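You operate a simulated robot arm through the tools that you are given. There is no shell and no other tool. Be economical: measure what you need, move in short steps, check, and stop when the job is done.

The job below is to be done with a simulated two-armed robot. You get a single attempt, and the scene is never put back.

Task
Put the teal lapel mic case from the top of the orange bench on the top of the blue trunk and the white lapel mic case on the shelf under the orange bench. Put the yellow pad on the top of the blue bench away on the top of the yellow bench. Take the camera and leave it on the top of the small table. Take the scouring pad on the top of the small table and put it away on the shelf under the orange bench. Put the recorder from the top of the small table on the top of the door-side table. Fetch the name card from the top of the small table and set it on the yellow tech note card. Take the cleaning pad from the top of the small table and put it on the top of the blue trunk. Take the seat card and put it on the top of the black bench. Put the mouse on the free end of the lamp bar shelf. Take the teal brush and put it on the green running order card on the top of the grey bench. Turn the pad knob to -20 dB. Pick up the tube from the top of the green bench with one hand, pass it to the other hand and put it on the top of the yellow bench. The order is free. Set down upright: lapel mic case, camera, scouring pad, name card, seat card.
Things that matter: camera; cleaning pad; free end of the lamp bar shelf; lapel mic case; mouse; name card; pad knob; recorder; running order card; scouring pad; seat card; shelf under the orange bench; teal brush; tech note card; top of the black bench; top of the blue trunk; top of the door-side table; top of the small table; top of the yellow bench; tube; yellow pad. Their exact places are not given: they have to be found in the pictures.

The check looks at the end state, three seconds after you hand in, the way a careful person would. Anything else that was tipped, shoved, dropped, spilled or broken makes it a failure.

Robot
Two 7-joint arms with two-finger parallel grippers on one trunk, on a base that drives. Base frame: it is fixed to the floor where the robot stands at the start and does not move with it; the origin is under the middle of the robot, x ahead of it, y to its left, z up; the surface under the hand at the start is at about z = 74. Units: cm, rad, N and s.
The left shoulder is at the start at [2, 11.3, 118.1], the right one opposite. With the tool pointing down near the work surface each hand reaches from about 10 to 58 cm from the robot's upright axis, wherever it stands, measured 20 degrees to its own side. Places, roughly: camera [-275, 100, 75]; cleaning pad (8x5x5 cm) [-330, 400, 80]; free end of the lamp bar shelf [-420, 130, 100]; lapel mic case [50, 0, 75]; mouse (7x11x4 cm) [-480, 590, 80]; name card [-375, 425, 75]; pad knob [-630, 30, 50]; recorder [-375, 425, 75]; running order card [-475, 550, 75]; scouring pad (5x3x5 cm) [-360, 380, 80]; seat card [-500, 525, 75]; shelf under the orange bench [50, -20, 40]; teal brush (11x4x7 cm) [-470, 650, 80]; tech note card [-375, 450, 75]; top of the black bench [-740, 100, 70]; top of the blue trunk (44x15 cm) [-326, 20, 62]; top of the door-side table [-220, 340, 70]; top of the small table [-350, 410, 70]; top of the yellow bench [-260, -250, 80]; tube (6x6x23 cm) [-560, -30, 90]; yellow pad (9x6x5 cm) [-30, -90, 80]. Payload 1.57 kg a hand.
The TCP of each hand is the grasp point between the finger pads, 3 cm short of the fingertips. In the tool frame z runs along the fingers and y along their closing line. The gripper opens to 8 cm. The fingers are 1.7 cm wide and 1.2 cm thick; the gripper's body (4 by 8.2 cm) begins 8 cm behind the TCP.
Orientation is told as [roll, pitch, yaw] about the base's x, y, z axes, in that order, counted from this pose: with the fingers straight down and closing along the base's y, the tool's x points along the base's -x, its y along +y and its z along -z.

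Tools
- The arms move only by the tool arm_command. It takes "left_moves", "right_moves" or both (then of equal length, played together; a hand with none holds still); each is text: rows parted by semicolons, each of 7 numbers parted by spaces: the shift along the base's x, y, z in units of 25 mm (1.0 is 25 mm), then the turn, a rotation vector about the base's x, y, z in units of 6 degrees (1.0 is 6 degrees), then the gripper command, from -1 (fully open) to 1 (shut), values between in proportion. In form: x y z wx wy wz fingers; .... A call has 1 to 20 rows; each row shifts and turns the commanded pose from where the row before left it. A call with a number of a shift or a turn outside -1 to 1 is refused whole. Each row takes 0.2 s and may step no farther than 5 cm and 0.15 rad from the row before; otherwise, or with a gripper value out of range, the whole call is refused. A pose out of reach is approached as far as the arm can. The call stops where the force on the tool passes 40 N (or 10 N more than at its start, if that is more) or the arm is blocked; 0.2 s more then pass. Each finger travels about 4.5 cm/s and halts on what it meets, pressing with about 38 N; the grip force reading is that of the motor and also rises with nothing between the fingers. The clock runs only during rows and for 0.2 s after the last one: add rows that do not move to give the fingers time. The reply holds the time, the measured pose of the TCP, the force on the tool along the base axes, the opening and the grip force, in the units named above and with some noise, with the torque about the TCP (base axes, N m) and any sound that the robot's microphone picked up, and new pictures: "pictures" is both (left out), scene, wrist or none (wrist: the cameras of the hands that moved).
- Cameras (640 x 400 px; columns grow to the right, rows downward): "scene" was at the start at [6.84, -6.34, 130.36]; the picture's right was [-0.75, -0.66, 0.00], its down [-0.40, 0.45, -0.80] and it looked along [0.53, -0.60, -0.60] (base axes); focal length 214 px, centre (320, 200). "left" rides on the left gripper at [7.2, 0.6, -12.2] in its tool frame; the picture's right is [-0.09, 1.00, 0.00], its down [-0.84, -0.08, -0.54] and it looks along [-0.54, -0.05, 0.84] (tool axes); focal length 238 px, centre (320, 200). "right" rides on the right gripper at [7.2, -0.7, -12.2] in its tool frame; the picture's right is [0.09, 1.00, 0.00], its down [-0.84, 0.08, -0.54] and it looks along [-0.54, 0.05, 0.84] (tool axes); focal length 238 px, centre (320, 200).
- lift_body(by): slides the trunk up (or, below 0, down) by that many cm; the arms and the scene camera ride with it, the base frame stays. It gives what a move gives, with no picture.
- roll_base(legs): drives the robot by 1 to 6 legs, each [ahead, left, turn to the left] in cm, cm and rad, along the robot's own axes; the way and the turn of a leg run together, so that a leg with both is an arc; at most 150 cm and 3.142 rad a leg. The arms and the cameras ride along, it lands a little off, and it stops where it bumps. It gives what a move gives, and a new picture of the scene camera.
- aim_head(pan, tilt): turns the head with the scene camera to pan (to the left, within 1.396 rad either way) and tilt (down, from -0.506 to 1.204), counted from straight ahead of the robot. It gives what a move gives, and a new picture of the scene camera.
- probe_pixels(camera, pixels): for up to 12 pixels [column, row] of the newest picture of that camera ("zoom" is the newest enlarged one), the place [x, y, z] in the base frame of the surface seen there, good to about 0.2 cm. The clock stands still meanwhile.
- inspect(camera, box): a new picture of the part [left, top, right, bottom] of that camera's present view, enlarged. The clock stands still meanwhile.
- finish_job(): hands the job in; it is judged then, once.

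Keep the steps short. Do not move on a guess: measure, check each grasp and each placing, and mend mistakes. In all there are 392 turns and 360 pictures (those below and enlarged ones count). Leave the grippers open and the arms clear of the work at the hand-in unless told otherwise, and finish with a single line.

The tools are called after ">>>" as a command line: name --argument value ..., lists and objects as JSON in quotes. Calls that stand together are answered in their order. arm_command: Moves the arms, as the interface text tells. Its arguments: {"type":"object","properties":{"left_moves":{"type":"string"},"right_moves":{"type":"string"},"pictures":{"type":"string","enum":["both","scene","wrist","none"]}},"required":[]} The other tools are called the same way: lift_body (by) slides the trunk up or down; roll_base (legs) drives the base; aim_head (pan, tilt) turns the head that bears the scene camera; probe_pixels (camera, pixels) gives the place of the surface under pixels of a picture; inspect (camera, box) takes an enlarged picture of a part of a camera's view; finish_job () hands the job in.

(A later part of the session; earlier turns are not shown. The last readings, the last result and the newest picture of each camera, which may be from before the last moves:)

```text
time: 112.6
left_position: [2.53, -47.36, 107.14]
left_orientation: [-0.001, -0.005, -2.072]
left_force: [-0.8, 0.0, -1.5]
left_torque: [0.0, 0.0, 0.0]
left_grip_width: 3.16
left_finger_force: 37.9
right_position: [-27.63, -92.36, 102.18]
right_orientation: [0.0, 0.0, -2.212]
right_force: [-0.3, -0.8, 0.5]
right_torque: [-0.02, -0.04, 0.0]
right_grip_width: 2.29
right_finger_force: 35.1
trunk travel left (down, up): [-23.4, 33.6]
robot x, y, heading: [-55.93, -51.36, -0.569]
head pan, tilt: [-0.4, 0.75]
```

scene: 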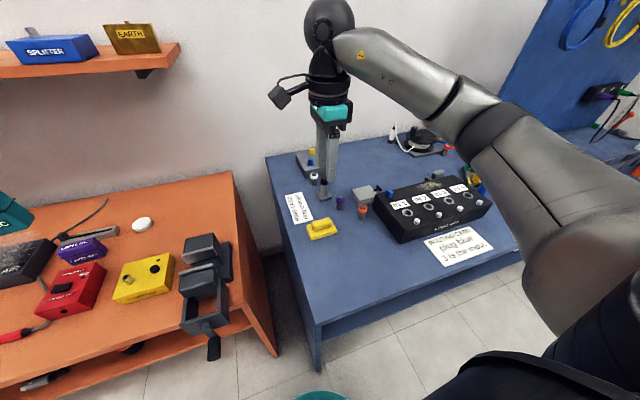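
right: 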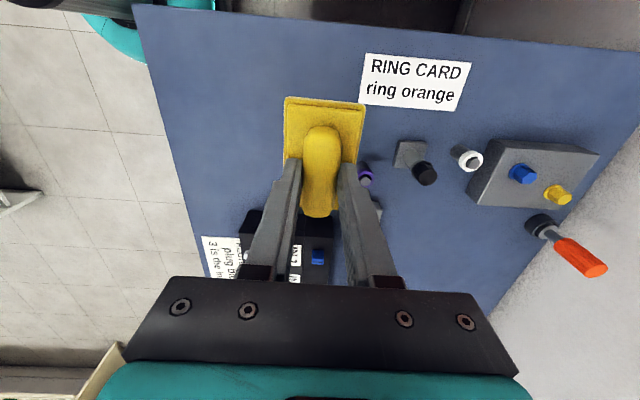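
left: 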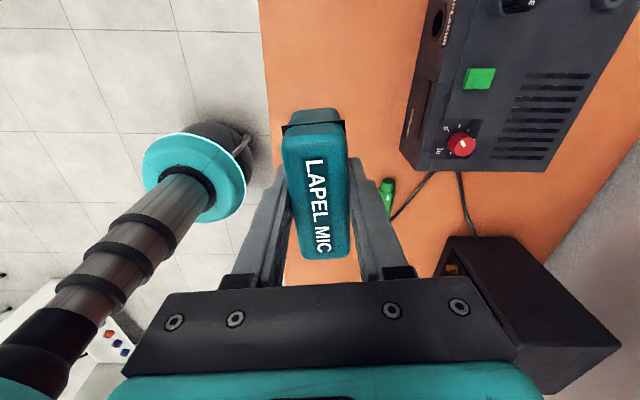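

Yellow pad held (2.3 cm bar). I back out, turn right toward the yellow bench and drive part of the way along the aisle.

>>> roll_base --legs '[[-43, 0, 0], [0, 0, -1.57], [120, 0, 0]]'

>>> aim_head --pan 0.0 --tilt 0.55

```text
time: 124.8
left_position: [-150.19, -191.48, 107.21]
left_orientation: [-0.001, -0.002, 2.669]
left_force: [-0.2, -0.2, -0.3]
left_torque: [0.01, -0.01, 0.0]
left_grip_width: 3.15
left_finger_force: 37.2
right_position: [-195.85, -162.6, 102.09]
right_orientation: [-0.001, 0.001, 2.527]
right_force: [-0.4, -0.4, -0.4]
right_torque: [0.0, 0.0, 0.01]
right_grip_width: 2.28
right_finger_force: 35.0
trunk travel left (down, up): [-23.4, 33.6]
robot x, y, heading: [-155.55, -132.87, -2.109]
head pan, tilt: [-0.4, 0.75]
```

scene: 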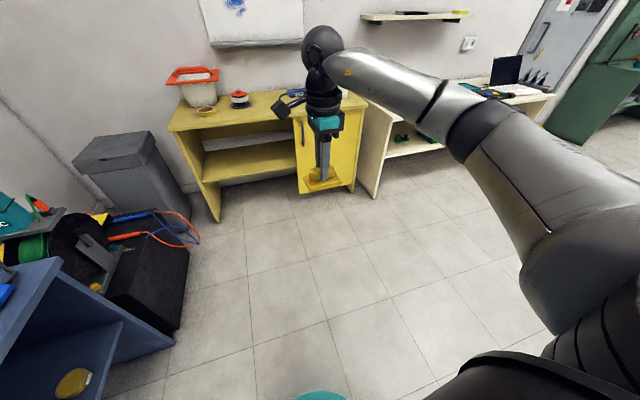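

```text
time: 125.7
left_position: [-149.96, -191.54, 107.13]
left_orientation: [0.002, -0.003, 2.668]
left_force: [-0.5, 0.5, -0.5]
left_torque: [-0.01, -0.01, -0.02]
left_grip_width: 3.13
left_finger_force: 38.1
right_position: [-195.95, -162.51, 102.06]
right_orientation: [0.0, 0.0, 2.526]
right_force: [-0.2, -0.6, -0.6]
right_torque: [0.0, 0.01, -0.03]
right_grip_width: 2.27
right_finger_force: 35.5
trunk travel left (down, up): [-23.4, 33.6]
robot x, y, heading: [-155.48, -133.52, -2.109]
head pan, tilt: [0.0, 0.55]
```

scene: 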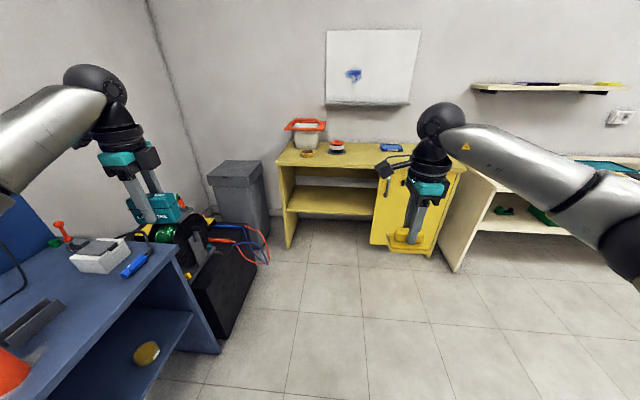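

>>> probe_pixels --camera "scene" --pixels '[[285, 165], [350, 166], [420, 168], [300, 143], [340, 160], [370, 160], [390, 148], [305, 155], [337, 148], [288, 240], [465, 172], [355, 158]]'

>>> inspect --camera "scene" --box '[260, 110, 480, 250]'

```text
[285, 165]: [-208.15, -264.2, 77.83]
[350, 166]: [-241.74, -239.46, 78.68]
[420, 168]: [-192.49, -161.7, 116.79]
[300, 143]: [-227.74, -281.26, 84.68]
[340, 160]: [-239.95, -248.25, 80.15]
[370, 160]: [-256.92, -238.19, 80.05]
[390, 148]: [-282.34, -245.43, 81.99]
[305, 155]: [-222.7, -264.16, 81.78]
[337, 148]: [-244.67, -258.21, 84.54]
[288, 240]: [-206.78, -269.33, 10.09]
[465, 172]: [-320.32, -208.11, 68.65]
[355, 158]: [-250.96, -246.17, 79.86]
```

```text
2.86 times, centred on (370, 180) of scene
```

zoom: 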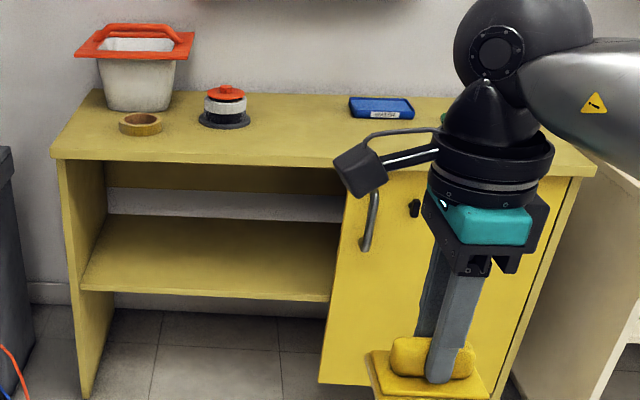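

Yellow bench top z=80; target for the pad is (-256,-241). I check the reel, the cables and the bin against my path, and retract the left hand a bit.

>>> probe_pixels --camera "scene" --pixels '[[232, 330], [268, 255], [265, 235], [218, 350], [255, 290], [305, 125], [288, 127]]'

>>> arm_command --left_moves "0.5 0.85 0 0 0 0 1; 0.5 0.85 0 0 0 0 1; 0.5 0.85 0 0 0 0 1; 0.5 0.85 0 0 0 0 1; 0.5 0.85 0 0 0 0 1" --pictures "none"

```text
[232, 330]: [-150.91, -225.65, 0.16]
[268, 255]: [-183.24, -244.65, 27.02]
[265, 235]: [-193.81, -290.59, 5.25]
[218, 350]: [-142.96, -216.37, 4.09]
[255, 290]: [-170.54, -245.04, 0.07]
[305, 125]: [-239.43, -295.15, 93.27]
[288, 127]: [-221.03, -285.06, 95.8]
```

```text
time: 126.9
left_position: [-143.75, -180.86, 107.14]
left_orientation: [0.001, -0.004, 2.668]
left_force: [0.3, -0.1, -1.0]
left_torque: [-0.02, -0.04, 0.0]
left_grip_width: 3.14
left_finger_force: 37.8
right_position: [-196.09, -162.55, 102.09]
right_orientation: [0.0, 0.0, 2.527]
right_force: [-0.4, -0.2, -0.5]
right_torque: [0.0, -0.02, 0.01]
right_grip_width: 2.3
right_finger_force: 35.4
trunk travel left (down, up): [-23.4, 33.6]
robot x, y, heading: [-155.48, -133.11, -2.108]
head pan, tilt: [0.0, 0.55]
```

Path clears the cable (about 44 cm to my left). I square up to the yellow bench and drive in.

>>> roll_base --legs '[[0, 0, -0.096], [97, 0, 0]]'

>>> aim_head --pan -0.3 --tilt 0.8

```text
time: 132.6
left_position: [-208.8, -261.53, 107.07]
left_orientation: [0.0, -0.003, 2.558]
left_force: [-0.4, -0.2, -1.3]
left_torque: [-0.01, 0.02, 0.02]
left_grip_width: 3.13
left_finger_force: 37.8
right_position: [-258.48, -237.41, 102.13]
right_orientation: [0.001, 0.001, 2.416]
right_force: [-0.5, 0.2, -1.2]
right_torque: [0.01, -0.02, 0.0]
right_grip_width: 2.27
right_finger_force: 35.4
trunk travel left (down, up): [-23.4, 33.6]
robot x, y, heading: [-215.13, -212.58, -2.219]
head pan, tilt: [0.0, 0.55]
```

scene: 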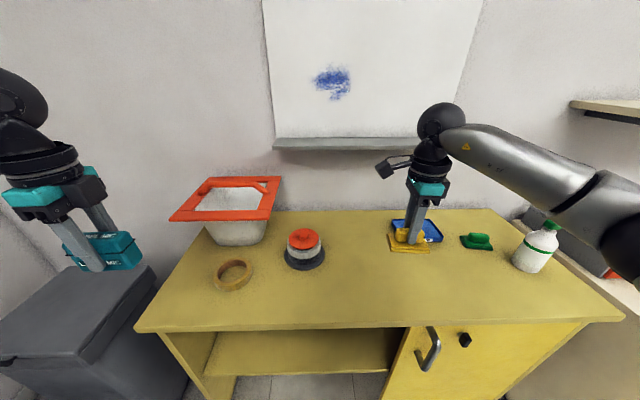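

```text
time: 133.4
left_position: [-208.68, -261.51, 107.08]
left_orientation: [-0.002, -0.004, 2.558]
left_force: [-0.2, 0.7, -1.7]
left_torque: [-0.07, -0.01, 0.02]
left_grip_width: 3.15
left_finger_force: 38.0
right_position: [-258.54, -237.45, 102.19]
right_orientation: [0.0, 0.002, 2.415]
right_force: [0.4, 0.4, -0.8]
right_torque: [0.0, 0.0, 0.04]
right_grip_width: 2.29
right_finger_force: 35.3
trunk travel left (down, up): [-23.4, 33.6]
robot x, y, heading: [-215.35, -212.41, -2.221]
head pan, tilt: [-0.3, 0.799]
```

scene: 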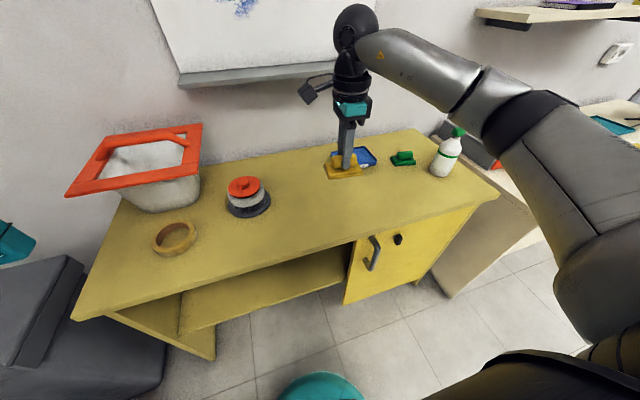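

>>> probe_pixels --camera "scene" --pixels '[[358, 164], [330, 185], [300, 200], [350, 205], [330, 155], [330, 215], [400, 200]]'

```text
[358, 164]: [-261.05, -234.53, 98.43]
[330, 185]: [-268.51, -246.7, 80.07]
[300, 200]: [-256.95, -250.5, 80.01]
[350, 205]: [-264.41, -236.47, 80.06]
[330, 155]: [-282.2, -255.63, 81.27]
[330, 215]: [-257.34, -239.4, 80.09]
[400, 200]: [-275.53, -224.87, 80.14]
```

The spot below the hand is free. I lower the pad.

>>> arm_command --right_moves "0 0 -1 0 0 0 1; 0 0 -1 0 0 0 1; 0 0 -1 0 0 0 1; 0 0 -1 0 0 0 1; 0 0 -1 0 0 0 1; 0 0 -1 0 0 0 1; 0 0 -0.5 0 0 0 1; 0 0 0 0 0 0 1" --pictures "wrist"

```text
time: 135.2
left_position: [-208.72, -261.44, 107.22]
left_orientation: [0.0, -0.005, 2.559]
left_force: [-0.1, 0.7, -0.7]
left_torque: [-0.02, -0.02, 0.01]
left_grip_width: 3.15
left_finger_force: 37.8
right_position: [-258.63, -237.3, 85.97]
right_orientation: [0.0, 0.0, 2.415]
right_force: [-0.2, 0.0, -0.5]
right_torque: [-0.02, -0.01, 0.01]
right_grip_width: 2.3
right_finger_force: 35.7
trunk travel left (down, up): [-23.4, 33.6]
robot x, y, heading: [-215.14, -212.71, -2.22]
head pan, tilt: [-0.3, 0.799]
```

right: 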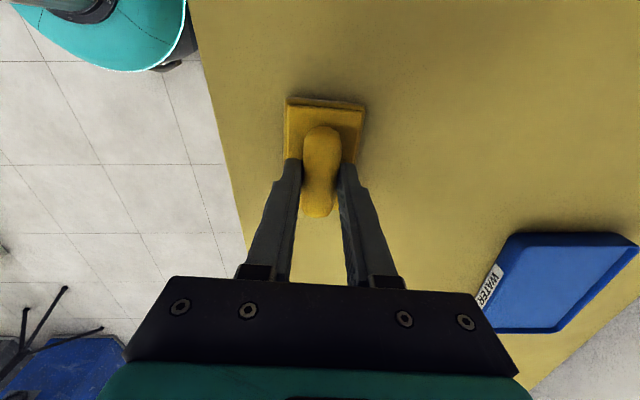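

>>> arm_command --right_moves "0 0 -0.12 0 0 0 1; 0 0 -0.1 0 0 0 1; 0 0 -0.08 0 0 0 1; 0 0 0 0 0 0 1" --pictures "none"

```text
time: 136.2
left_position: [-208.82, -261.4, 107.2]
left_orientation: [0.0, -0.004, 2.558]
left_force: [0.6, 0.5, -0.3]
left_torque: [-0.04, 0.02, 0.01]
left_grip_width: 3.12
left_finger_force: 38.0
right_position: [-258.51, -237.46, 85.17]
right_orientation: [-0.001, -0.001, 2.416]
right_force: [0.4, 1.2, 5.0]
right_torque: [0.17, 0.09, -0.02]
right_grip_width: 2.28
right_finger_force: 35.5
trunk travel left (down, up): [-23.4, 33.6]
robot x, y, heading: [-214.78, -212.85, -2.222]
head pan, tilt: [-0.3, 0.799]
```

Contact (5 N). I open modestly, rise, and confirm.

>>> arm_command --right_moves "0 0 0 0 0 0 -0.1; 0 0 0 0 0 0 -0.1; 0 0 0 0 0 0 -0.1; 0 0 1 0 0 0 -0.1; 0 0 1 0 0 0 -0.1; 0 0 1 0 0 0 -0.1; 0 0 1 0 0 0 -0.1; 0 0 1 0 0 0 -0.1; 0 0 1 0 0 0 -0.1; 0 0 1 0 0 0 -0.1; 0 0 1 0 0 0 -0.1" --pictures "scene"

```text
time: 138.6
left_position: [-208.69, -261.41, 107.27]
left_orientation: [-0.001, -0.002, 2.557]
left_force: [-0.1, -0.7, -0.3]
left_torque: [0.01, -0.02, 0.0]
left_grip_width: 3.13
left_finger_force: 37.9
right_position: [-258.47, -237.41, 105.12]
right_orientation: [0.0, 0.0, 2.416]
right_force: [0.1, -0.1, 0.3]
right_torque: [0.04, 0.03, -0.04]
right_grip_width: 4.41
right_finger_force: 0.2
trunk travel left (down, up): [-23.4, 33.6]
robot x, y, heading: [-214.93, -212.8, -2.217]
head pan, tilt: [-0.3, 0.799]
```

scene: 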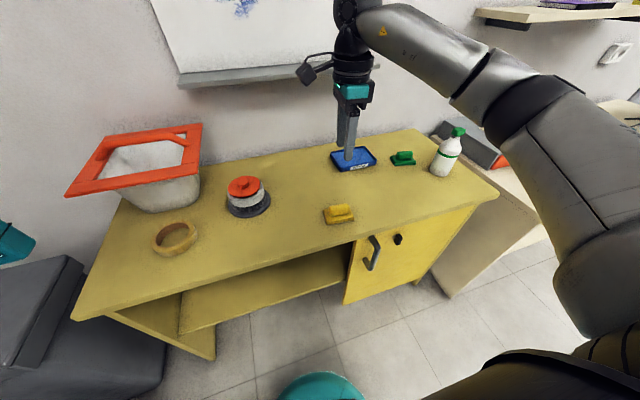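

Pad placed. Next the teal case goes to the blue trunk near (-326,20). I back off and turn right to look.

>>> roll_base --legs '[[-55, 0, 0], [0, 0, -1.5]]'

>>> aim_head --pan -0.5 --tilt 0.4

```text
time: 145.3
left_position: [-229.22, -179.88, 107.23]
left_orientation: [0.0, -0.004, 1.099]
left_force: [0.3, -1.1, -1.2]
left_torque: [0.02, -0.01, -0.03]
left_grip_width: 3.13
left_finger_force: 37.6
right_position: [-211.08, -127.79, 105.02]
right_orientation: [0.001, 0.0, 0.958]
right_force: [-0.7, -0.1, -0.7]
right_torque: [0.01, -0.01, 0.02]
right_grip_width: 4.39
right_finger_force: 0.0
trunk travel left (down, up): [-23.4, 33.6]
robot x, y, heading: [-181.27, -168.56, 2.604]
head pan, tilt: [-0.3, 0.799]
```

scene: 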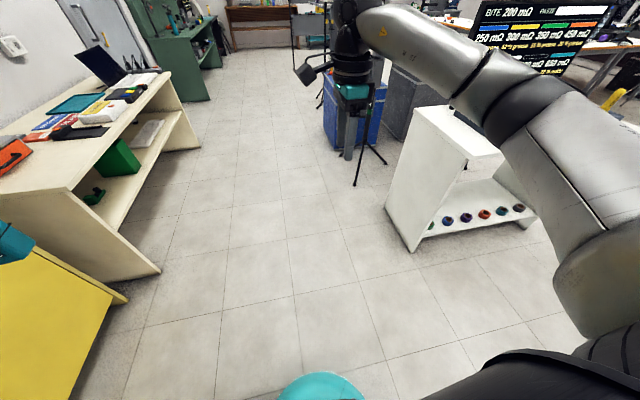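

```text
time: 146.2
left_position: [-229.19, -179.96, 107.11]
left_orientation: [0.001, -0.002, 1.1]
left_force: [-0.8, -0.6, -2.0]
left_torque: [-0.02, 0.0, -0.02]
left_grip_width: 3.17
left_finger_force: 38.0
right_position: [-211.04, -127.64, 105.0]
right_orientation: [0.0, -0.001, 0.958]
right_force: [0.2, 0.4, -0.4]
right_torque: [-0.02, 0.06, -0.01]
right_grip_width: 4.39
right_finger_force: 0.0
trunk travel left (down, up): [-23.4, 33.6]
robot x, y, heading: [-181.37, -168.04, 2.605]
head pan, tilt: [-0.499, 0.4]
```

scene: 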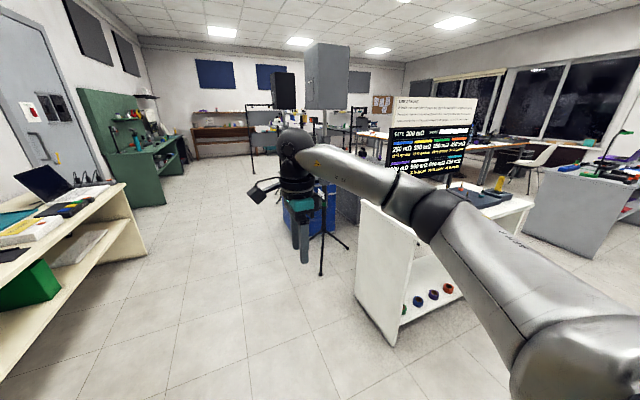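

The blue trunk is behind my right hand (310,215), with a tripod near it. I drive 90 cm forward and take a better look.

>>> probe_pixels --camera "scene" --pixels '[[293, 225], [328, 218], [322, 270], [348, 248], [395, 345], [360, 310], [345, 200], [318, 190], [350, 170], [300, 240]]'

>>> roll_base --legs '[[90, 0, 0]]'

```text
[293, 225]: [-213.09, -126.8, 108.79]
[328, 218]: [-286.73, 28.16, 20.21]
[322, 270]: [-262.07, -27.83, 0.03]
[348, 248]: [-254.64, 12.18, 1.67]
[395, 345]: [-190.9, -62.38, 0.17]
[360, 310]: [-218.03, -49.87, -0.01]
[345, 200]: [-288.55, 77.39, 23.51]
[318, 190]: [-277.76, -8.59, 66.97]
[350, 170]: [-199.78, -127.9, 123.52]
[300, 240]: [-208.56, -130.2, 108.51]
```

```text
time: 150.9
left_position: [-306.11, -132.16, 107.21]
left_orientation: [-0.001, -0.004, 1.08]
left_force: [-0.1, 0.7, -1.2]
left_torque: [0.0, 0.0, 0.0]
left_grip_width: 3.13
left_finger_force: 38.1
right_position: [-287.01, -80.46, 105.0]
right_orientation: [-0.001, 0.001, 0.939]
right_force: [0.3, -0.5, -0.6]
right_torque: [0.01, -0.02, -0.02]
right_grip_width: 4.4
right_finger_force: 0.1
trunk travel left (down, up): [-23.4, 33.6]
robot x, y, heading: [-258.05, -120.95, 2.583]
head pan, tilt: [-0.499, 0.4]
```

scene: 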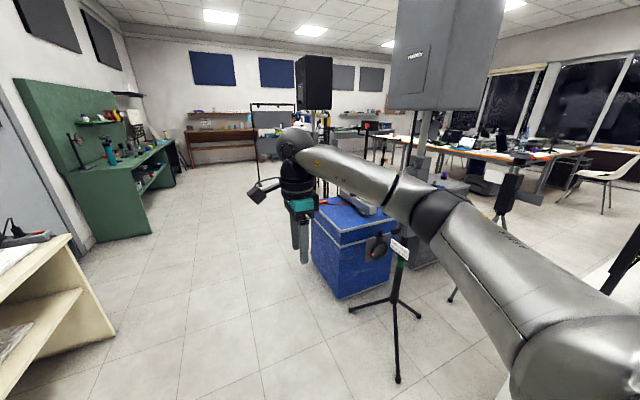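

>>> aim_head --pan -0.9 --tilt 0.6

>>> probe_pixels --camera "scene" --pixels '[[320, 200], [320, 300]]'

```text
time: 151.8
left_position: [-306.2, -132.17, 107.21]
left_orientation: [-0.001, -0.002, 1.082]
left_force: [0.3, 1.1, -1.2]
left_torque: [0.0, -0.03, -0.02]
left_grip_width: 3.16
left_finger_force: 37.1
right_position: [-286.98, -80.47, 105.07]
right_orientation: [0.0, 0.001, 0.939]
right_force: [-0.1, -0.2, 0.3]
right_torque: [0.04, -0.01, -0.02]
right_grip_width: 4.4
right_finger_force: 0.1
trunk travel left (down, up): [-23.4, 33.6]
robot x, y, heading: [-257.98, -121.55, 2.582]
head pan, tilt: [-0.901, 0.6]
```

scene: 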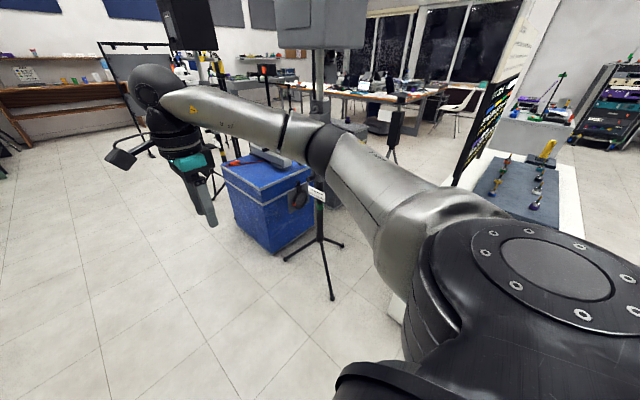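

```text
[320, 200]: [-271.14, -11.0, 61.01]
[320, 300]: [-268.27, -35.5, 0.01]
```

>>> probe_pixels --camera "scene" --pixels '[[228, 172], [306, 166], [274, 190], [272, 250], [230, 162], [250, 165], [285, 162], [300, 205], [302, 240]]'

>>> inspect --camera "scene" --box '[180, 120, 360, 260]'

```text
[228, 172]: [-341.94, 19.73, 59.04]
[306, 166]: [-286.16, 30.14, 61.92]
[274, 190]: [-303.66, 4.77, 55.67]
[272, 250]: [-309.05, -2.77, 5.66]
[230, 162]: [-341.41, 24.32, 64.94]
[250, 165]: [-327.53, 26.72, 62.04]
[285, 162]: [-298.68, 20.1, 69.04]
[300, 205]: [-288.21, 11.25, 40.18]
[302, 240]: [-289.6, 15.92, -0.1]
```

```text
2.86 times, centred on (270, 190) of scene
```

zoom: 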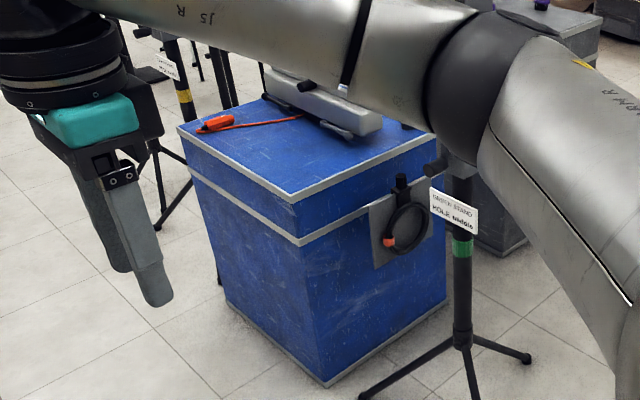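

The trunk's free front strip faces roughly south-west. I drive around to face it (heading ≈68°).

>>> roll_base --legs '[[105, 0, 0], [0, 0, -1.396]]'

>>> aim_head --pan 0.0 --tilt 0.7

```text
time: 160.6
left_position: [-372.04, -22.95, 107.11]
left_orientation: [0.0, -0.003, -0.232]
left_force: [0.4, -0.2, -1.5]
left_torque: [-0.02, -0.02, 0.04]
left_grip_width: 3.16
left_finger_force: 38.4
right_position: [-316.91, -28.34, 104.98]
right_orientation: [0.001, 0.0, -0.374]
right_force: [0.0, -0.2, 0.4]
right_torque: [-0.01, -0.02, 0.0]
right_grip_width: 4.41
right_finger_force: 0.0
trunk travel left (down, up): [-23.4, 33.6]
robot x, y, heading: [-349.06, -66.39, 1.272]
head pan, tilt: [-0.901, 0.6]
```

scene: 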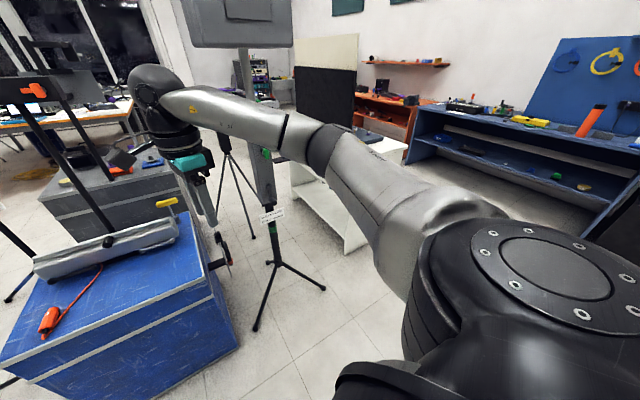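

```text
time: 161.8
left_position: [-372.05, -22.9, 107.1]
left_orientation: [0.0, -0.002, -0.232]
left_force: [-0.8, -0.4, -0.9]
left_torque: [-0.03, 0.02, 0.03]
left_grip_width: 3.13
left_finger_force: 38.1
right_position: [-316.99, -28.28, 105.02]
right_orientation: [0.0, 0.001, -0.376]
right_force: [0.3, -0.3, 0.1]
right_torque: [0.0, 0.02, 0.02]
right_grip_width: 4.41
right_finger_force: 0.1
trunk travel left (down, up): [-23.4, 33.6]
robot x, y, heading: [-349.4, -66.57, 1.274]
head pan, tilt: [0.0, 0.7]
```

scene: 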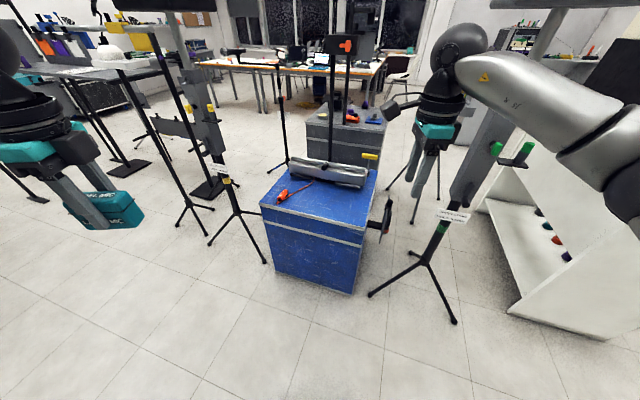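

>>> probe_pixels --camera "scene" --pixels '[[262, 207], [363, 231], [374, 172], [290, 197], [300, 208], [330, 215], [355, 195], [318, 178], [222, 170], [265, 262], [432, 240], [370, 295]]'

>>> inspect --camera "scene" --box '[200, 130, 400, 260]'

```text
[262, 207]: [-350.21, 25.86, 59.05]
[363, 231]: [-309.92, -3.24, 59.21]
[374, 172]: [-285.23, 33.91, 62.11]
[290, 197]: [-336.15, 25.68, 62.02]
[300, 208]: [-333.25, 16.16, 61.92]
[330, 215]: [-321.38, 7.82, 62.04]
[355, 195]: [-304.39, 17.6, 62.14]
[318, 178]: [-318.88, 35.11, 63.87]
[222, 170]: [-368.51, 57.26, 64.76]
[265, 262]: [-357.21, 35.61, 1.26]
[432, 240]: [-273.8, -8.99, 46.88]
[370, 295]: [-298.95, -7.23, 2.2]
```

```text
3.08 times, centred on (300, 195) of scene
```

zoom: 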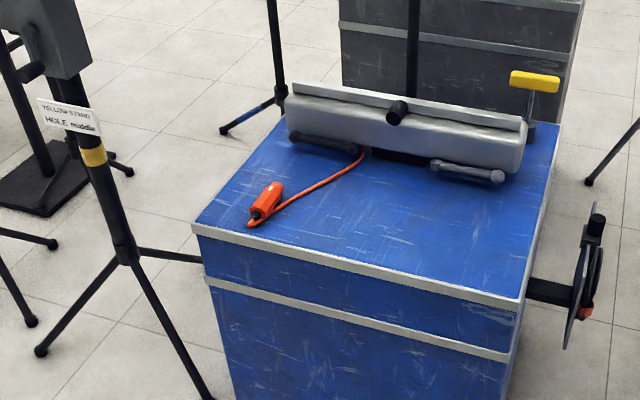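

I retract the right hand so that it won't approach the right-hand tripod, then square to the trunk and drive in.

>>> arm_command --right_moves "-0.265 -0.86 0 0 0 0 -0.1; -0.265 -0.86 0 0 0 0 -0.1; -0.265 -0.86 0 0 0 0 -0.1; -0.265 -0.86 0 0 0 0 -0.1; -0.265 -0.86 0 0 0 0 -0.1; -0.265 -0.86 0 0 0 0 -0.1; -0.265 -0.86 0 0 0 0 -0.1" --pictures "none"

>>> roll_base --legs '[[0, 0, -0.331], [33, 0, 0]]'

```text
time: 163.4
left_position: [-372.0, -22.91, 107.16]
left_orientation: [0.0, -0.004, -0.233]
left_force: [-0.6, -0.7, -1.0]
left_torque: [-0.01, 0.0, 0.02]
left_grip_width: 3.12
left_finger_force: 37.9
right_position: [-321.72, -43.19, 105.09]
right_orientation: [0.001, 0.0, -0.374]
right_force: [-0.2, 0.5, -0.3]
right_torque: [-0.03, 0.01, 0.01]
right_grip_width: 4.38
right_finger_force: 0.1
trunk travel left (down, up): [-23.4, 33.6]
robot x, y, heading: [-348.89, -66.8, 1.272]
head pan, tilt: [0.0, 0.7]
```

```text
time: 166.6
left_position: [-337.51, 8.55, 107.16]
left_orientation: [-0.001, -0.003, -0.562]
left_force: [0.4, 0.6, 0.0]
left_torque: [0.0, -0.01, 0.0]
left_grip_width: 3.17
left_finger_force: 38.4
right_position: [-296.5, -27.02, 105.21]
right_orientation: [-0.002, 0.0, -0.702]
right_force: [-0.3, 0.0, -0.6]
right_torque: [-0.02, 0.03, 0.01]
right_grip_width: 4.39
right_finger_force: 0.0
trunk travel left (down, up): [-23.4, 33.6]
robot x, y, heading: [-330.34, -40.48, 0.946]
head pan, tilt: [0.0, 0.7]
```

scene: 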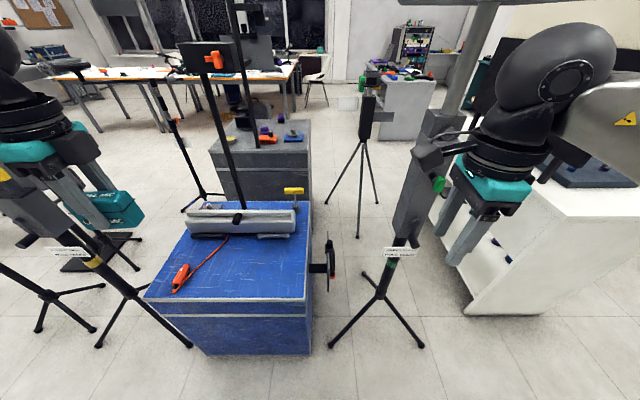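

I move the left hand over the target (-325,16.5), lowering the trunk 15 cm for reach.

>>> arm_command --left_moves "0.833 0.533 0 0 0 0 1; 0.833 0.533 0 0 0 0 1; 0.833 0.533 0 0 0 0 1; 0.833 0.533 0 0 0 0 1; 0.833 0.533 0 0 0 0 1; 0.833 0.533 0 0 0 0 1" --pictures "none"

>>> lift_body --by -15

>>> arm_command --left_moves "0 0 -1 0 0 0 1; 0 0 -1 0 0 0 1; 0 0 -1 0 0 0 1; 0 0 -1 0 0 0 1; 0 0 -1 0 0 0 1; 0 0 -1 0 0 0 1" --pictures "both"

```text
time: 168.0
left_position: [-325.2, 16.41, 107.2]
left_orientation: [0.0, -0.001, -0.562]
left_force: [-0.1, -0.6, -0.7]
left_torque: [-0.03, -0.04, -0.01]
left_grip_width: 3.13
left_finger_force: 37.9
right_position: [-296.5, -27.01, 105.04]
right_orientation: [0.0, 0.0, -0.7]
right_force: [1.0, -0.7, 0.1]
right_torque: [0.05, -0.01, -0.02]
right_grip_width: 4.38
right_finger_force: 0.0
trunk travel left (down, up): [-23.4, 33.6]
robot x, y, heading: [-329.78, -40.45, 0.942]
head pan, tilt: [0.0, 0.7]
```

```text
time: 169.8
left_position: [-325.2, 16.44, 92.12]
left_orientation: [-0.001, -0.003, -0.562]
left_force: [0.3, 0.3, -1.3]
left_torque: [0.0, 0.01, -0.01]
left_grip_width: 3.13
left_finger_force: 38.7
right_position: [-296.56, -27.0, 90.19]
right_orientation: [-0.001, 0.0, -0.701]
right_force: [0.3, -0.1, 0.5]
right_torque: [-0.02, 0.03, -0.03]
right_grip_width: 4.41
right_finger_force: 0.1
trunk travel left (down, up): [-8.4, 48.6]
robot x, y, heading: [-329.98, -40.13, 0.938]
head pan, tilt: [0.0, 0.7]
```

```text
time: 171.2
left_position: [-325.13, 16.18, 77.4]
left_orientation: [-0.001, -0.003, -0.562]
left_force: [-0.4, 0.9, -1.5]
left_torque: [-0.02, -0.01, 0.03]
left_grip_width: 3.14
left_finger_force: 37.7
right_position: [-296.55, -27.05, 90.09]
right_orientation: [0.0, -0.001, -0.702]
right_force: [0.0, 0.4, -0.1]
right_torque: [0.04, -0.01, 0.03]
right_grip_width: 4.41
right_finger_force: 0.0
trunk travel left (down, up): [-8.4, 48.6]
robot x, y, heading: [-330.2, -40.16, 0.94]
head pan, tilt: [0.0, 0.7]
```

scene: 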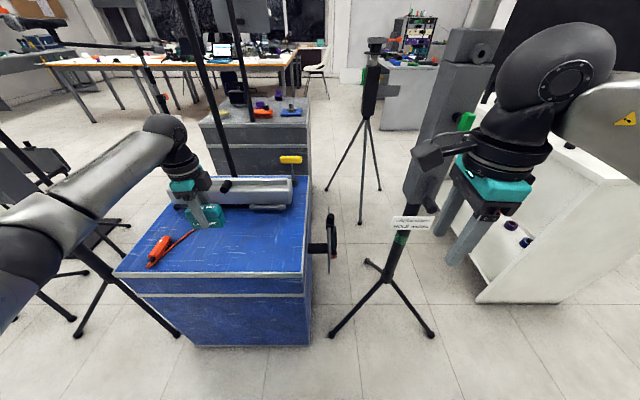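
left: 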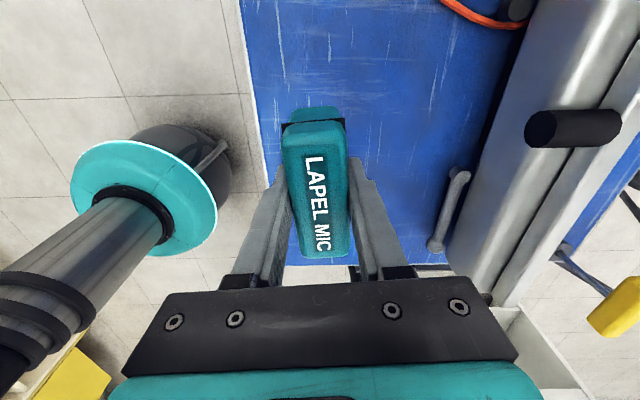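

Clear spot under the case. I lower to contact.

>>> arm_command --left_moves "0 0 -1 0 0 0 1; 0 0 -1 0 0 0 1; 0 0 -1 0 0 0 1; 0 0 -1 0 0 0 1; 0 0 -0.3 0 0 0 1; 0 0 0 0 0 0 1" --pictures "none"

>>> arm_command --left_moves "0 0 -0.08 0 0 0 1; 0 0 -0.06 0 0 0 1; 0 0 0 0 0 0 1" --pictures "none"

```text
time: 172.6
left_position: [-325.14, 16.22, 66.46]
left_orientation: [0.0, -0.003, -0.562]
left_force: [0.5, -0.2, -0.8]
left_torque: [0.0, 0.01, 0.04]
left_grip_width: 3.14
left_finger_force: 37.6
right_position: [-296.54, -27.06, 90.11]
right_orientation: [-0.001, -0.001, -0.699]
right_force: [-0.5, 0.3, 0.1]
right_torque: [-0.03, 0.01, -0.01]
right_grip_width: 4.42
right_finger_force: 0.0
trunk travel left (down, up): [-8.4, 48.6]
robot x, y, heading: [-329.73, -40.18, 0.94]
head pan, tilt: [0.0, 0.7]
```

```text
time: 173.3
left_position: [-325.22, 16.34, 66.41]
left_orientation: [0.001, -0.004, -0.561]
left_force: [0.1, 0.1, 1.9]
left_torque: [0.03, 0.05, 0.0]
left_grip_width: 3.14
left_finger_force: 38.0
right_position: [-296.43, -27.06, 90.11]
right_orientation: [0.001, -0.001, -0.704]
right_force: [0.1, 0.0, -0.7]
right_torque: [-0.01, -0.01, 0.0]
right_grip_width: 4.4
right_finger_force: 0.1
trunk travel left (down, up): [-8.4, 48.6]
robot x, y, heading: [-329.9, -40.18, 0.944]
head pan, tilt: [0.0, 0.7]
```

Contact. I open and rise straight.

>>> arm_command --left_moves "0 0 -0.04 0 0 0 1; 0 0 0 0 0 0 -0.3; 0 0 0 0 0 0 -0.3; 0 0 0 0 0 0 -0.3; 0 0 1 0 0 0 -0.3; 0 0 1 0 0 0 -0.3; 0 0 1 0 0 0 -0.3; 0 0 1 0 0 0 -0.3; 0 0 1 0 0 0 -0.3; 0 0 1 0 0 0 -0.3; 0 0 1 0 0 0 -0.3; 0 0 1 0 0 0 -0.3; 0 0 1 0 0 0 -0.3; 0 0 1 0 0 0 -0.3" --pictures "both"

```text
time: 176.3
left_position: [-325.14, 16.35, 91.13]
left_orientation: [-0.001, -0.004, -0.56]
left_force: [-0.4, -0.2, -0.4]
left_torque: [-0.02, 0.02, 0.02]
left_grip_width: 5.21
left_finger_force: 0.1
right_position: [-296.55, -27.1, 90.06]
right_orientation: [0.001, 0.001, -0.702]
right_force: [0.4, -0.1, -0.3]
right_torque: [0.02, 0.05, 0.03]
right_grip_width: 4.39
right_finger_force: 0.0
trunk travel left (down, up): [-8.4, 48.6]
robot x, y, heading: [-330.21, -40.51, 0.943]
head pan, tilt: [0.0, 0.7]
```

scene: 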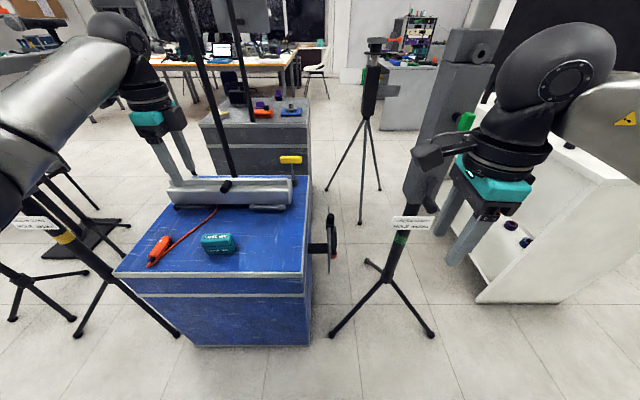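
left: 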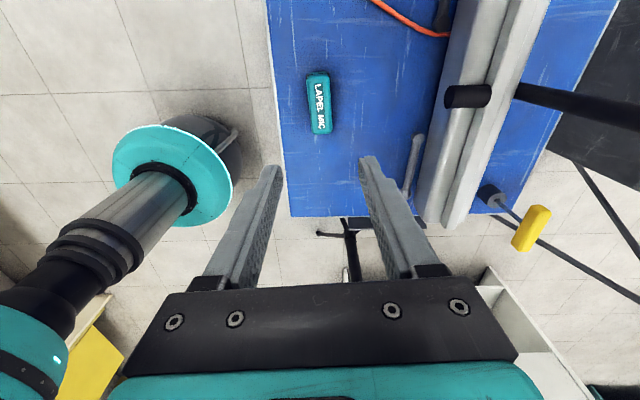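

Teal case stands on the trunk. I zoom at the grey trunk behind, where the camera might be.

>>> inspect --camera "scene" --box '[180, 60, 420, 210]'

>>> probe_pixels --camera "scene" --pixels '[[250, 108], [290, 112], [262, 112], [255, 130], [290, 160], [372, 50], [370, 90], [415, 45]]'

```text
2.67 times, centred on (300, 135) of scene
```

zoom: 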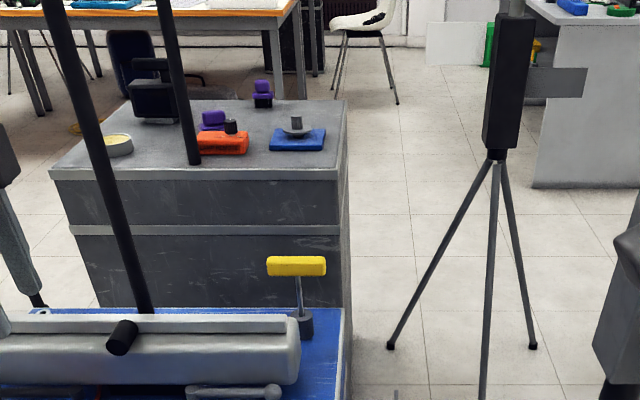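

```text
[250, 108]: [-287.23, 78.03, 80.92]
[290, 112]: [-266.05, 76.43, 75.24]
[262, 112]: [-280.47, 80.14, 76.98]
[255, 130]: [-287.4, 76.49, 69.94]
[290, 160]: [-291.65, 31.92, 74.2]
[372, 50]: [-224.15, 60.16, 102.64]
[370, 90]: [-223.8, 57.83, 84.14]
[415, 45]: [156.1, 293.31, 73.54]
```

I raise the trunk for an overview before planning a way round to the grey trunk.

>>> lift_body --by 45

>>> aim_head --pan 0.0 --tilt 0.55

```text
refused: 45 is not a number from -40 to 40
```

```text
time: 177.1
left_position: [-325.32, 16.57, 91.09]
left_orientation: [0.0, -0.003, -0.562]
left_force: [-0.5, -0.1, -0.3]
left_torque: [0.01, 0.01, 0.0]
left_grip_width: 5.2
left_finger_force: 0.0
right_position: [-296.51, -27.1, 90.06]
right_orientation: [0.001, -0.001, -0.7]
right_force: [-0.4, 0.3, -0.5]
right_torque: [-0.02, -0.04, 0.01]
right_grip_width: 4.39
right_finger_force: 0.0
trunk travel left (down, up): [-8.4, 48.6]
robot x, y, heading: [-330.25, -40.15, 0.945]
head pan, tilt: [0.0, 0.55]
```

scene: 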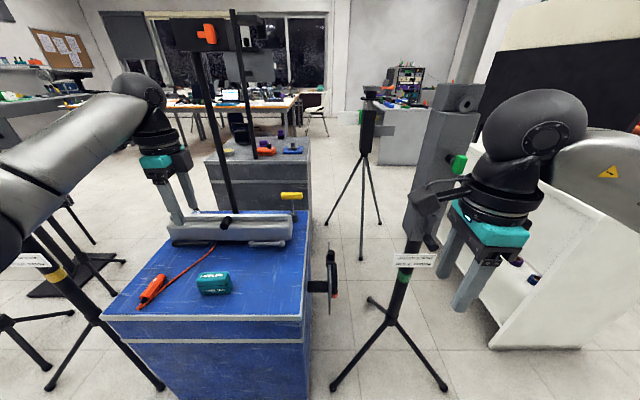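

>>> lift_body --by 38

>>> aim_head --pan -0.1 --tilt 0.6

```text
time: 180.7
left_position: [-325.17, 16.38, 129.16]
left_orientation: [0.0, -0.004, -0.561]
left_force: [-0.4, 0.2, -0.5]
left_torque: [0.0, -0.01, 0.02]
left_grip_width: 5.21
left_finger_force: 0.1
right_position: [-296.57, -27.04, 128.06]
right_orientation: [-0.001, 0.0, -0.701]
right_force: [0.1, -0.9, 0.0]
right_torque: [-0.01, -0.01, 0.0]
right_grip_width: 4.37
right_finger_force: 0.0
trunk travel left (down, up): [-46.4, 10.6]
robot x, y, heading: [-329.92, -40.21, 0.947]
head pan, tilt: [0.0, 0.55]
```

```text
time: 181.4
left_position: [-325.42, 16.45, 129.13]
left_orientation: [0.0, -0.004, -0.562]
left_force: [-0.2, 0.4, -0.3]
left_torque: [-0.02, -0.02, 0.03]
left_grip_width: 5.22
left_finger_force: 0.1
right_position: [-296.41, -27.05, 128.12]
right_orientation: [0.001, -0.001, -0.701]
right_force: [-0.4, 0.1, -0.5]
right_torque: [-0.01, 0.01, 0.02]
right_grip_width: 4.39
right_finger_force: 0.0
trunk travel left (down, up): [-46.4, 10.6]
robot x, y, heading: [-330.59, -40.11, 0.938]
head pan, tilt: [-0.099, 0.6]
```

scene: 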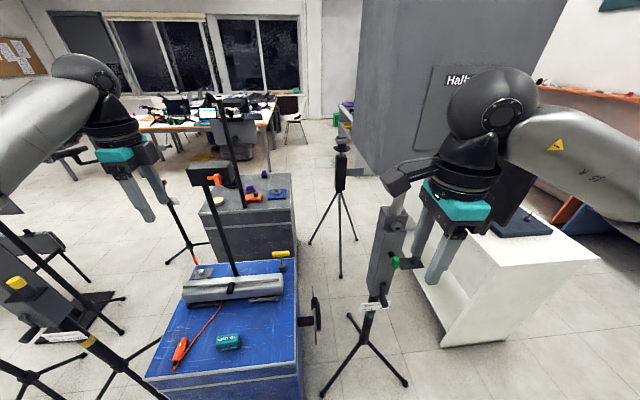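

>>> inspect --camera "scene" --box '[150, 90, 350, 230]'

```text
2.86 times, centred on (250, 160) of scene
```

zoom: 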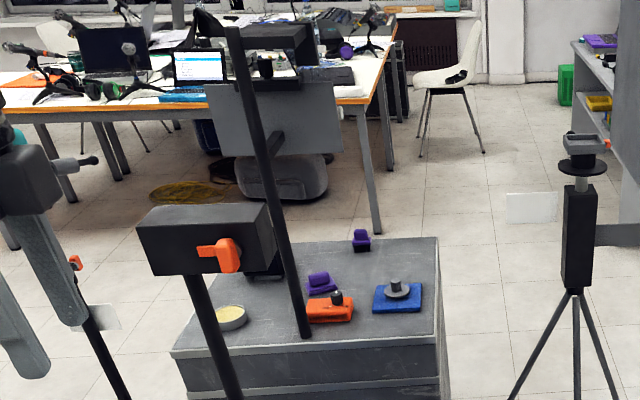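

I map the floor obstacles: tripod feet and bench corners.

>>> probe_pixels --camera "scene" --pixels '[[323, 393], [405, 383], [352, 316], [310, 243], [340, 277], [356, 240], [442, 343], [415, 275], [362, 165], [160, 340], [122, 298], [196, 264]]'

>>> probe_pixels --camera "scene" --pixels '[[203, 210], [295, 205], [300, 172], [268, 170], [295, 245], [212, 260], [76, 178], [270, 160], [340, 130], [130, 215], [240, 235], [375, 175]]'

```text
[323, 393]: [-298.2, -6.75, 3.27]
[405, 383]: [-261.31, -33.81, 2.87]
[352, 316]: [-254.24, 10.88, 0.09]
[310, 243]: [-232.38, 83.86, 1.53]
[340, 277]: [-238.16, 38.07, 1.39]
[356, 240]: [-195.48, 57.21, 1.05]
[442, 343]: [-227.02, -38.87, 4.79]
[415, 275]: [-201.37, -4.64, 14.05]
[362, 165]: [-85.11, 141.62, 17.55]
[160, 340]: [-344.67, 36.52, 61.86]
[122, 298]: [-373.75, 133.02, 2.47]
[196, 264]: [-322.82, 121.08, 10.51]
```

```text
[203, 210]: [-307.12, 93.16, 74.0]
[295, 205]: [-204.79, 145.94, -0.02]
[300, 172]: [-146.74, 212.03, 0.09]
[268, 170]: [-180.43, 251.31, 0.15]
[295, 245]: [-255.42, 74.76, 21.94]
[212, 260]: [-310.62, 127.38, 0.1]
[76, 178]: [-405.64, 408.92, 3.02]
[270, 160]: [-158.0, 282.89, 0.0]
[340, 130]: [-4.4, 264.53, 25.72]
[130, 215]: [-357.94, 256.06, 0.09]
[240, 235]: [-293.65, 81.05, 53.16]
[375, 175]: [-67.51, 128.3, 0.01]
```

>>> roll_base --legs '[[-50, 0, 0]]'

>>> aim_head --pan 0.9 --tilt 0.5

```text
time: 184.4
left_position: [-354.82, -24.73, 129.26]
left_orientation: [-0.001, -0.003, -0.565]
left_force: [-0.9, 1.3, 0.1]
left_torque: [0.0, 0.0, 0.0]
left_grip_width: 5.2
left_finger_force: 0.1
right_position: [-326.34, -68.37, 128.21]
right_orientation: [0.0, 0.001, -0.707]
right_force: [-0.3, -0.5, 0.3]
right_torque: [0.02, 0.02, -0.01]
right_grip_width: 4.37
right_finger_force: 0.0
trunk travel left (down, up): [-46.4, 10.6]
robot x, y, heading: [-360.83, -81.39, 0.94]
head pan, tilt: [-0.099, 0.6]
```

scene: 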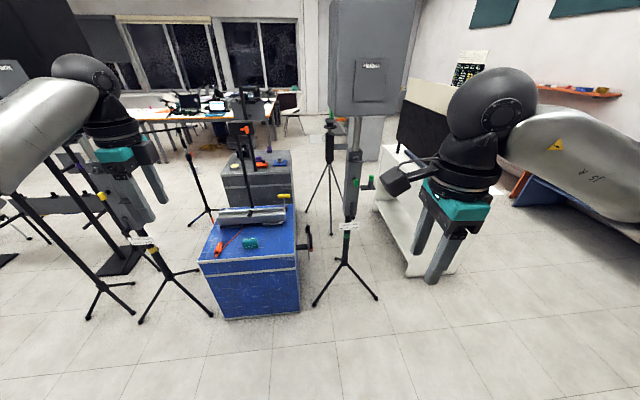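

```text
time: 185.6
left_position: [-354.91, -24.6, 129.12]
left_orientation: [0.0, -0.003, -0.565]
left_force: [0.0, -0.1, 0.2]
left_torque: [-0.02, 0.01, 0.01]
left_grip_width: 5.2
left_finger_force: 0.0
right_position: [-326.29, -68.23, 128.16]
right_orientation: [0.0, 0.0, -0.708]
right_force: [-0.9, 0.2, 0.4]
right_torque: [-0.02, 0.0, -0.04]
right_grip_width: 4.39
right_finger_force: 0.1
trunk travel left (down, up): [-46.4, 10.6]
robot x, y, heading: [-359.63, -81.45, 0.94]
head pan, tilt: [0.901, 0.499]
```

scene: 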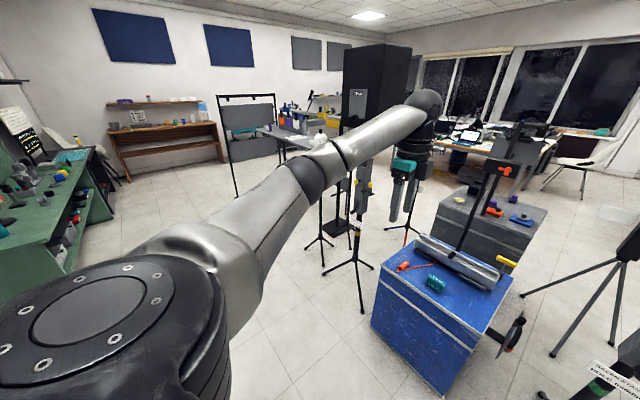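

There's a wide free floor to the left (west). I drive to about (-428,-5) and look again.

>>> roll_base --legs '[[0, 0, 1.3], [100, 0, 0]]'

>>> aim_head --pan -0.7 --tilt 0.5

```text
time: 194.0
left_position: [-473.7, 17.14, 129.11]
left_orientation: [0.001, -0.004, 0.723]
left_force: [0.1, 1.0, -0.3]
left_torque: [-0.01, -0.01, 0.04]
left_grip_width: 5.21
left_finger_force: 0.1
right_position: [-423.87, 32.33, 128.19]
right_orientation: [0.001, 0.0, 0.579]
right_force: [-0.2, 0.0, 0.1]
right_torque: [0.0, 0.03, 0.0]
right_grip_width: 4.39
right_finger_force: 0.0
trunk travel left (down, up): [-46.4, 10.6]
robot x, y, heading: [-420.68, -3.73, 2.226]
head pan, tilt: [0.901, 0.499]
```

scene: 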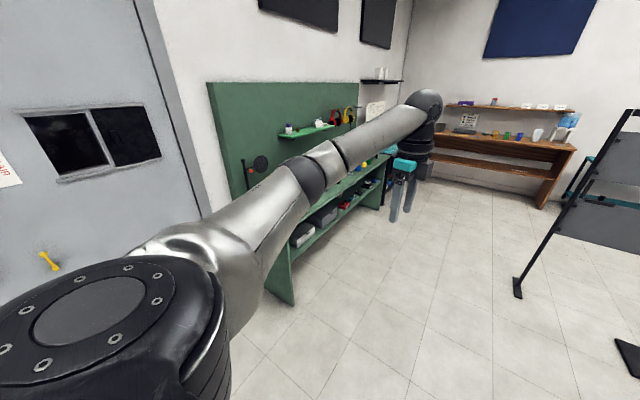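

```text
time: 195.6
left_position: [-473.54, 17.2, 129.13]
left_orientation: [0.001, -0.004, 0.724]
left_force: [-0.6, -0.7, -0.3]
left_torque: [-0.05, 0.01, 0.0]
left_grip_width: 5.2
left_finger_force: 0.0
right_position: [-423.77, 32.42, 128.12]
right_orientation: [0.001, 0.0, 0.581]
right_force: [0.3, -0.4, -0.3]
right_torque: [-0.03, 0.0, -0.01]
right_grip_width: 4.4
right_finger_force: 0.0
trunk travel left (down, up): [-46.4, 10.6]
robot x, y, heading: [-420.8, -3.4, 2.227]
head pan, tilt: [-0.7, 0.499]
```

scene: 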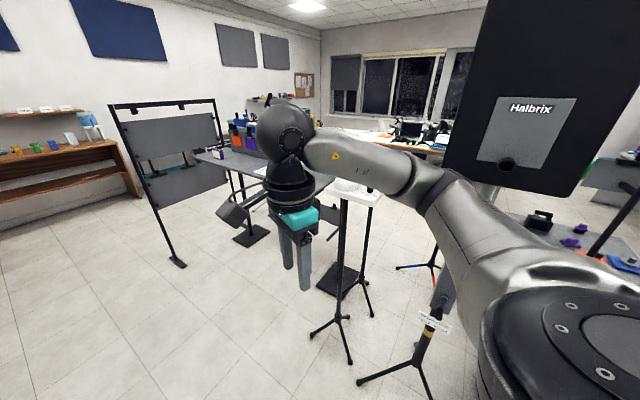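

>>> inspect --camera "scene" --box '[500, 180, 640, 280]'

>>> probe_pixels --camera "scene" --pixels '[[540, 218], [545, 225], [178, 262], [345, 355], [370, 310], [250, 235], [345, 275], [370, 190], [395, 380], [440, 265], [225, 165], [330, 240]]'

```text
4.00 times, centred on (570, 230) of scene
```

zoom: 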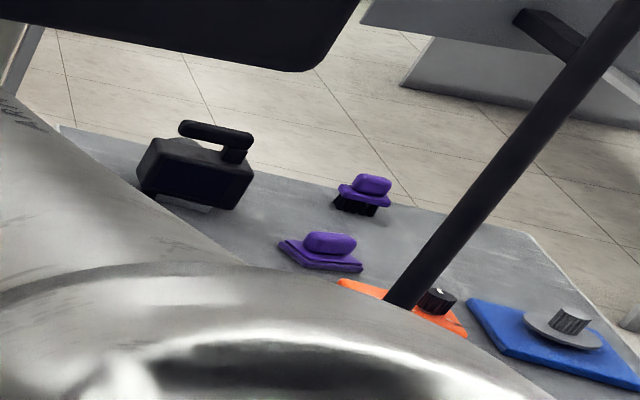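

```text
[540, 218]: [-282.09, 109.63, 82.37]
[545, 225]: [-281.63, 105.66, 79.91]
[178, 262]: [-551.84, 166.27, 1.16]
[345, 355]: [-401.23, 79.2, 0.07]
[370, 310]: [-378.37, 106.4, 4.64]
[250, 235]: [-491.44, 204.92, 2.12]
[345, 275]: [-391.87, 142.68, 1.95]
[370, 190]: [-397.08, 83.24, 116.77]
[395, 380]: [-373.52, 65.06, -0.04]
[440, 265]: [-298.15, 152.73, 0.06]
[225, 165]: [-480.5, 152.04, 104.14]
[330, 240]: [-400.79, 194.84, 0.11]
```

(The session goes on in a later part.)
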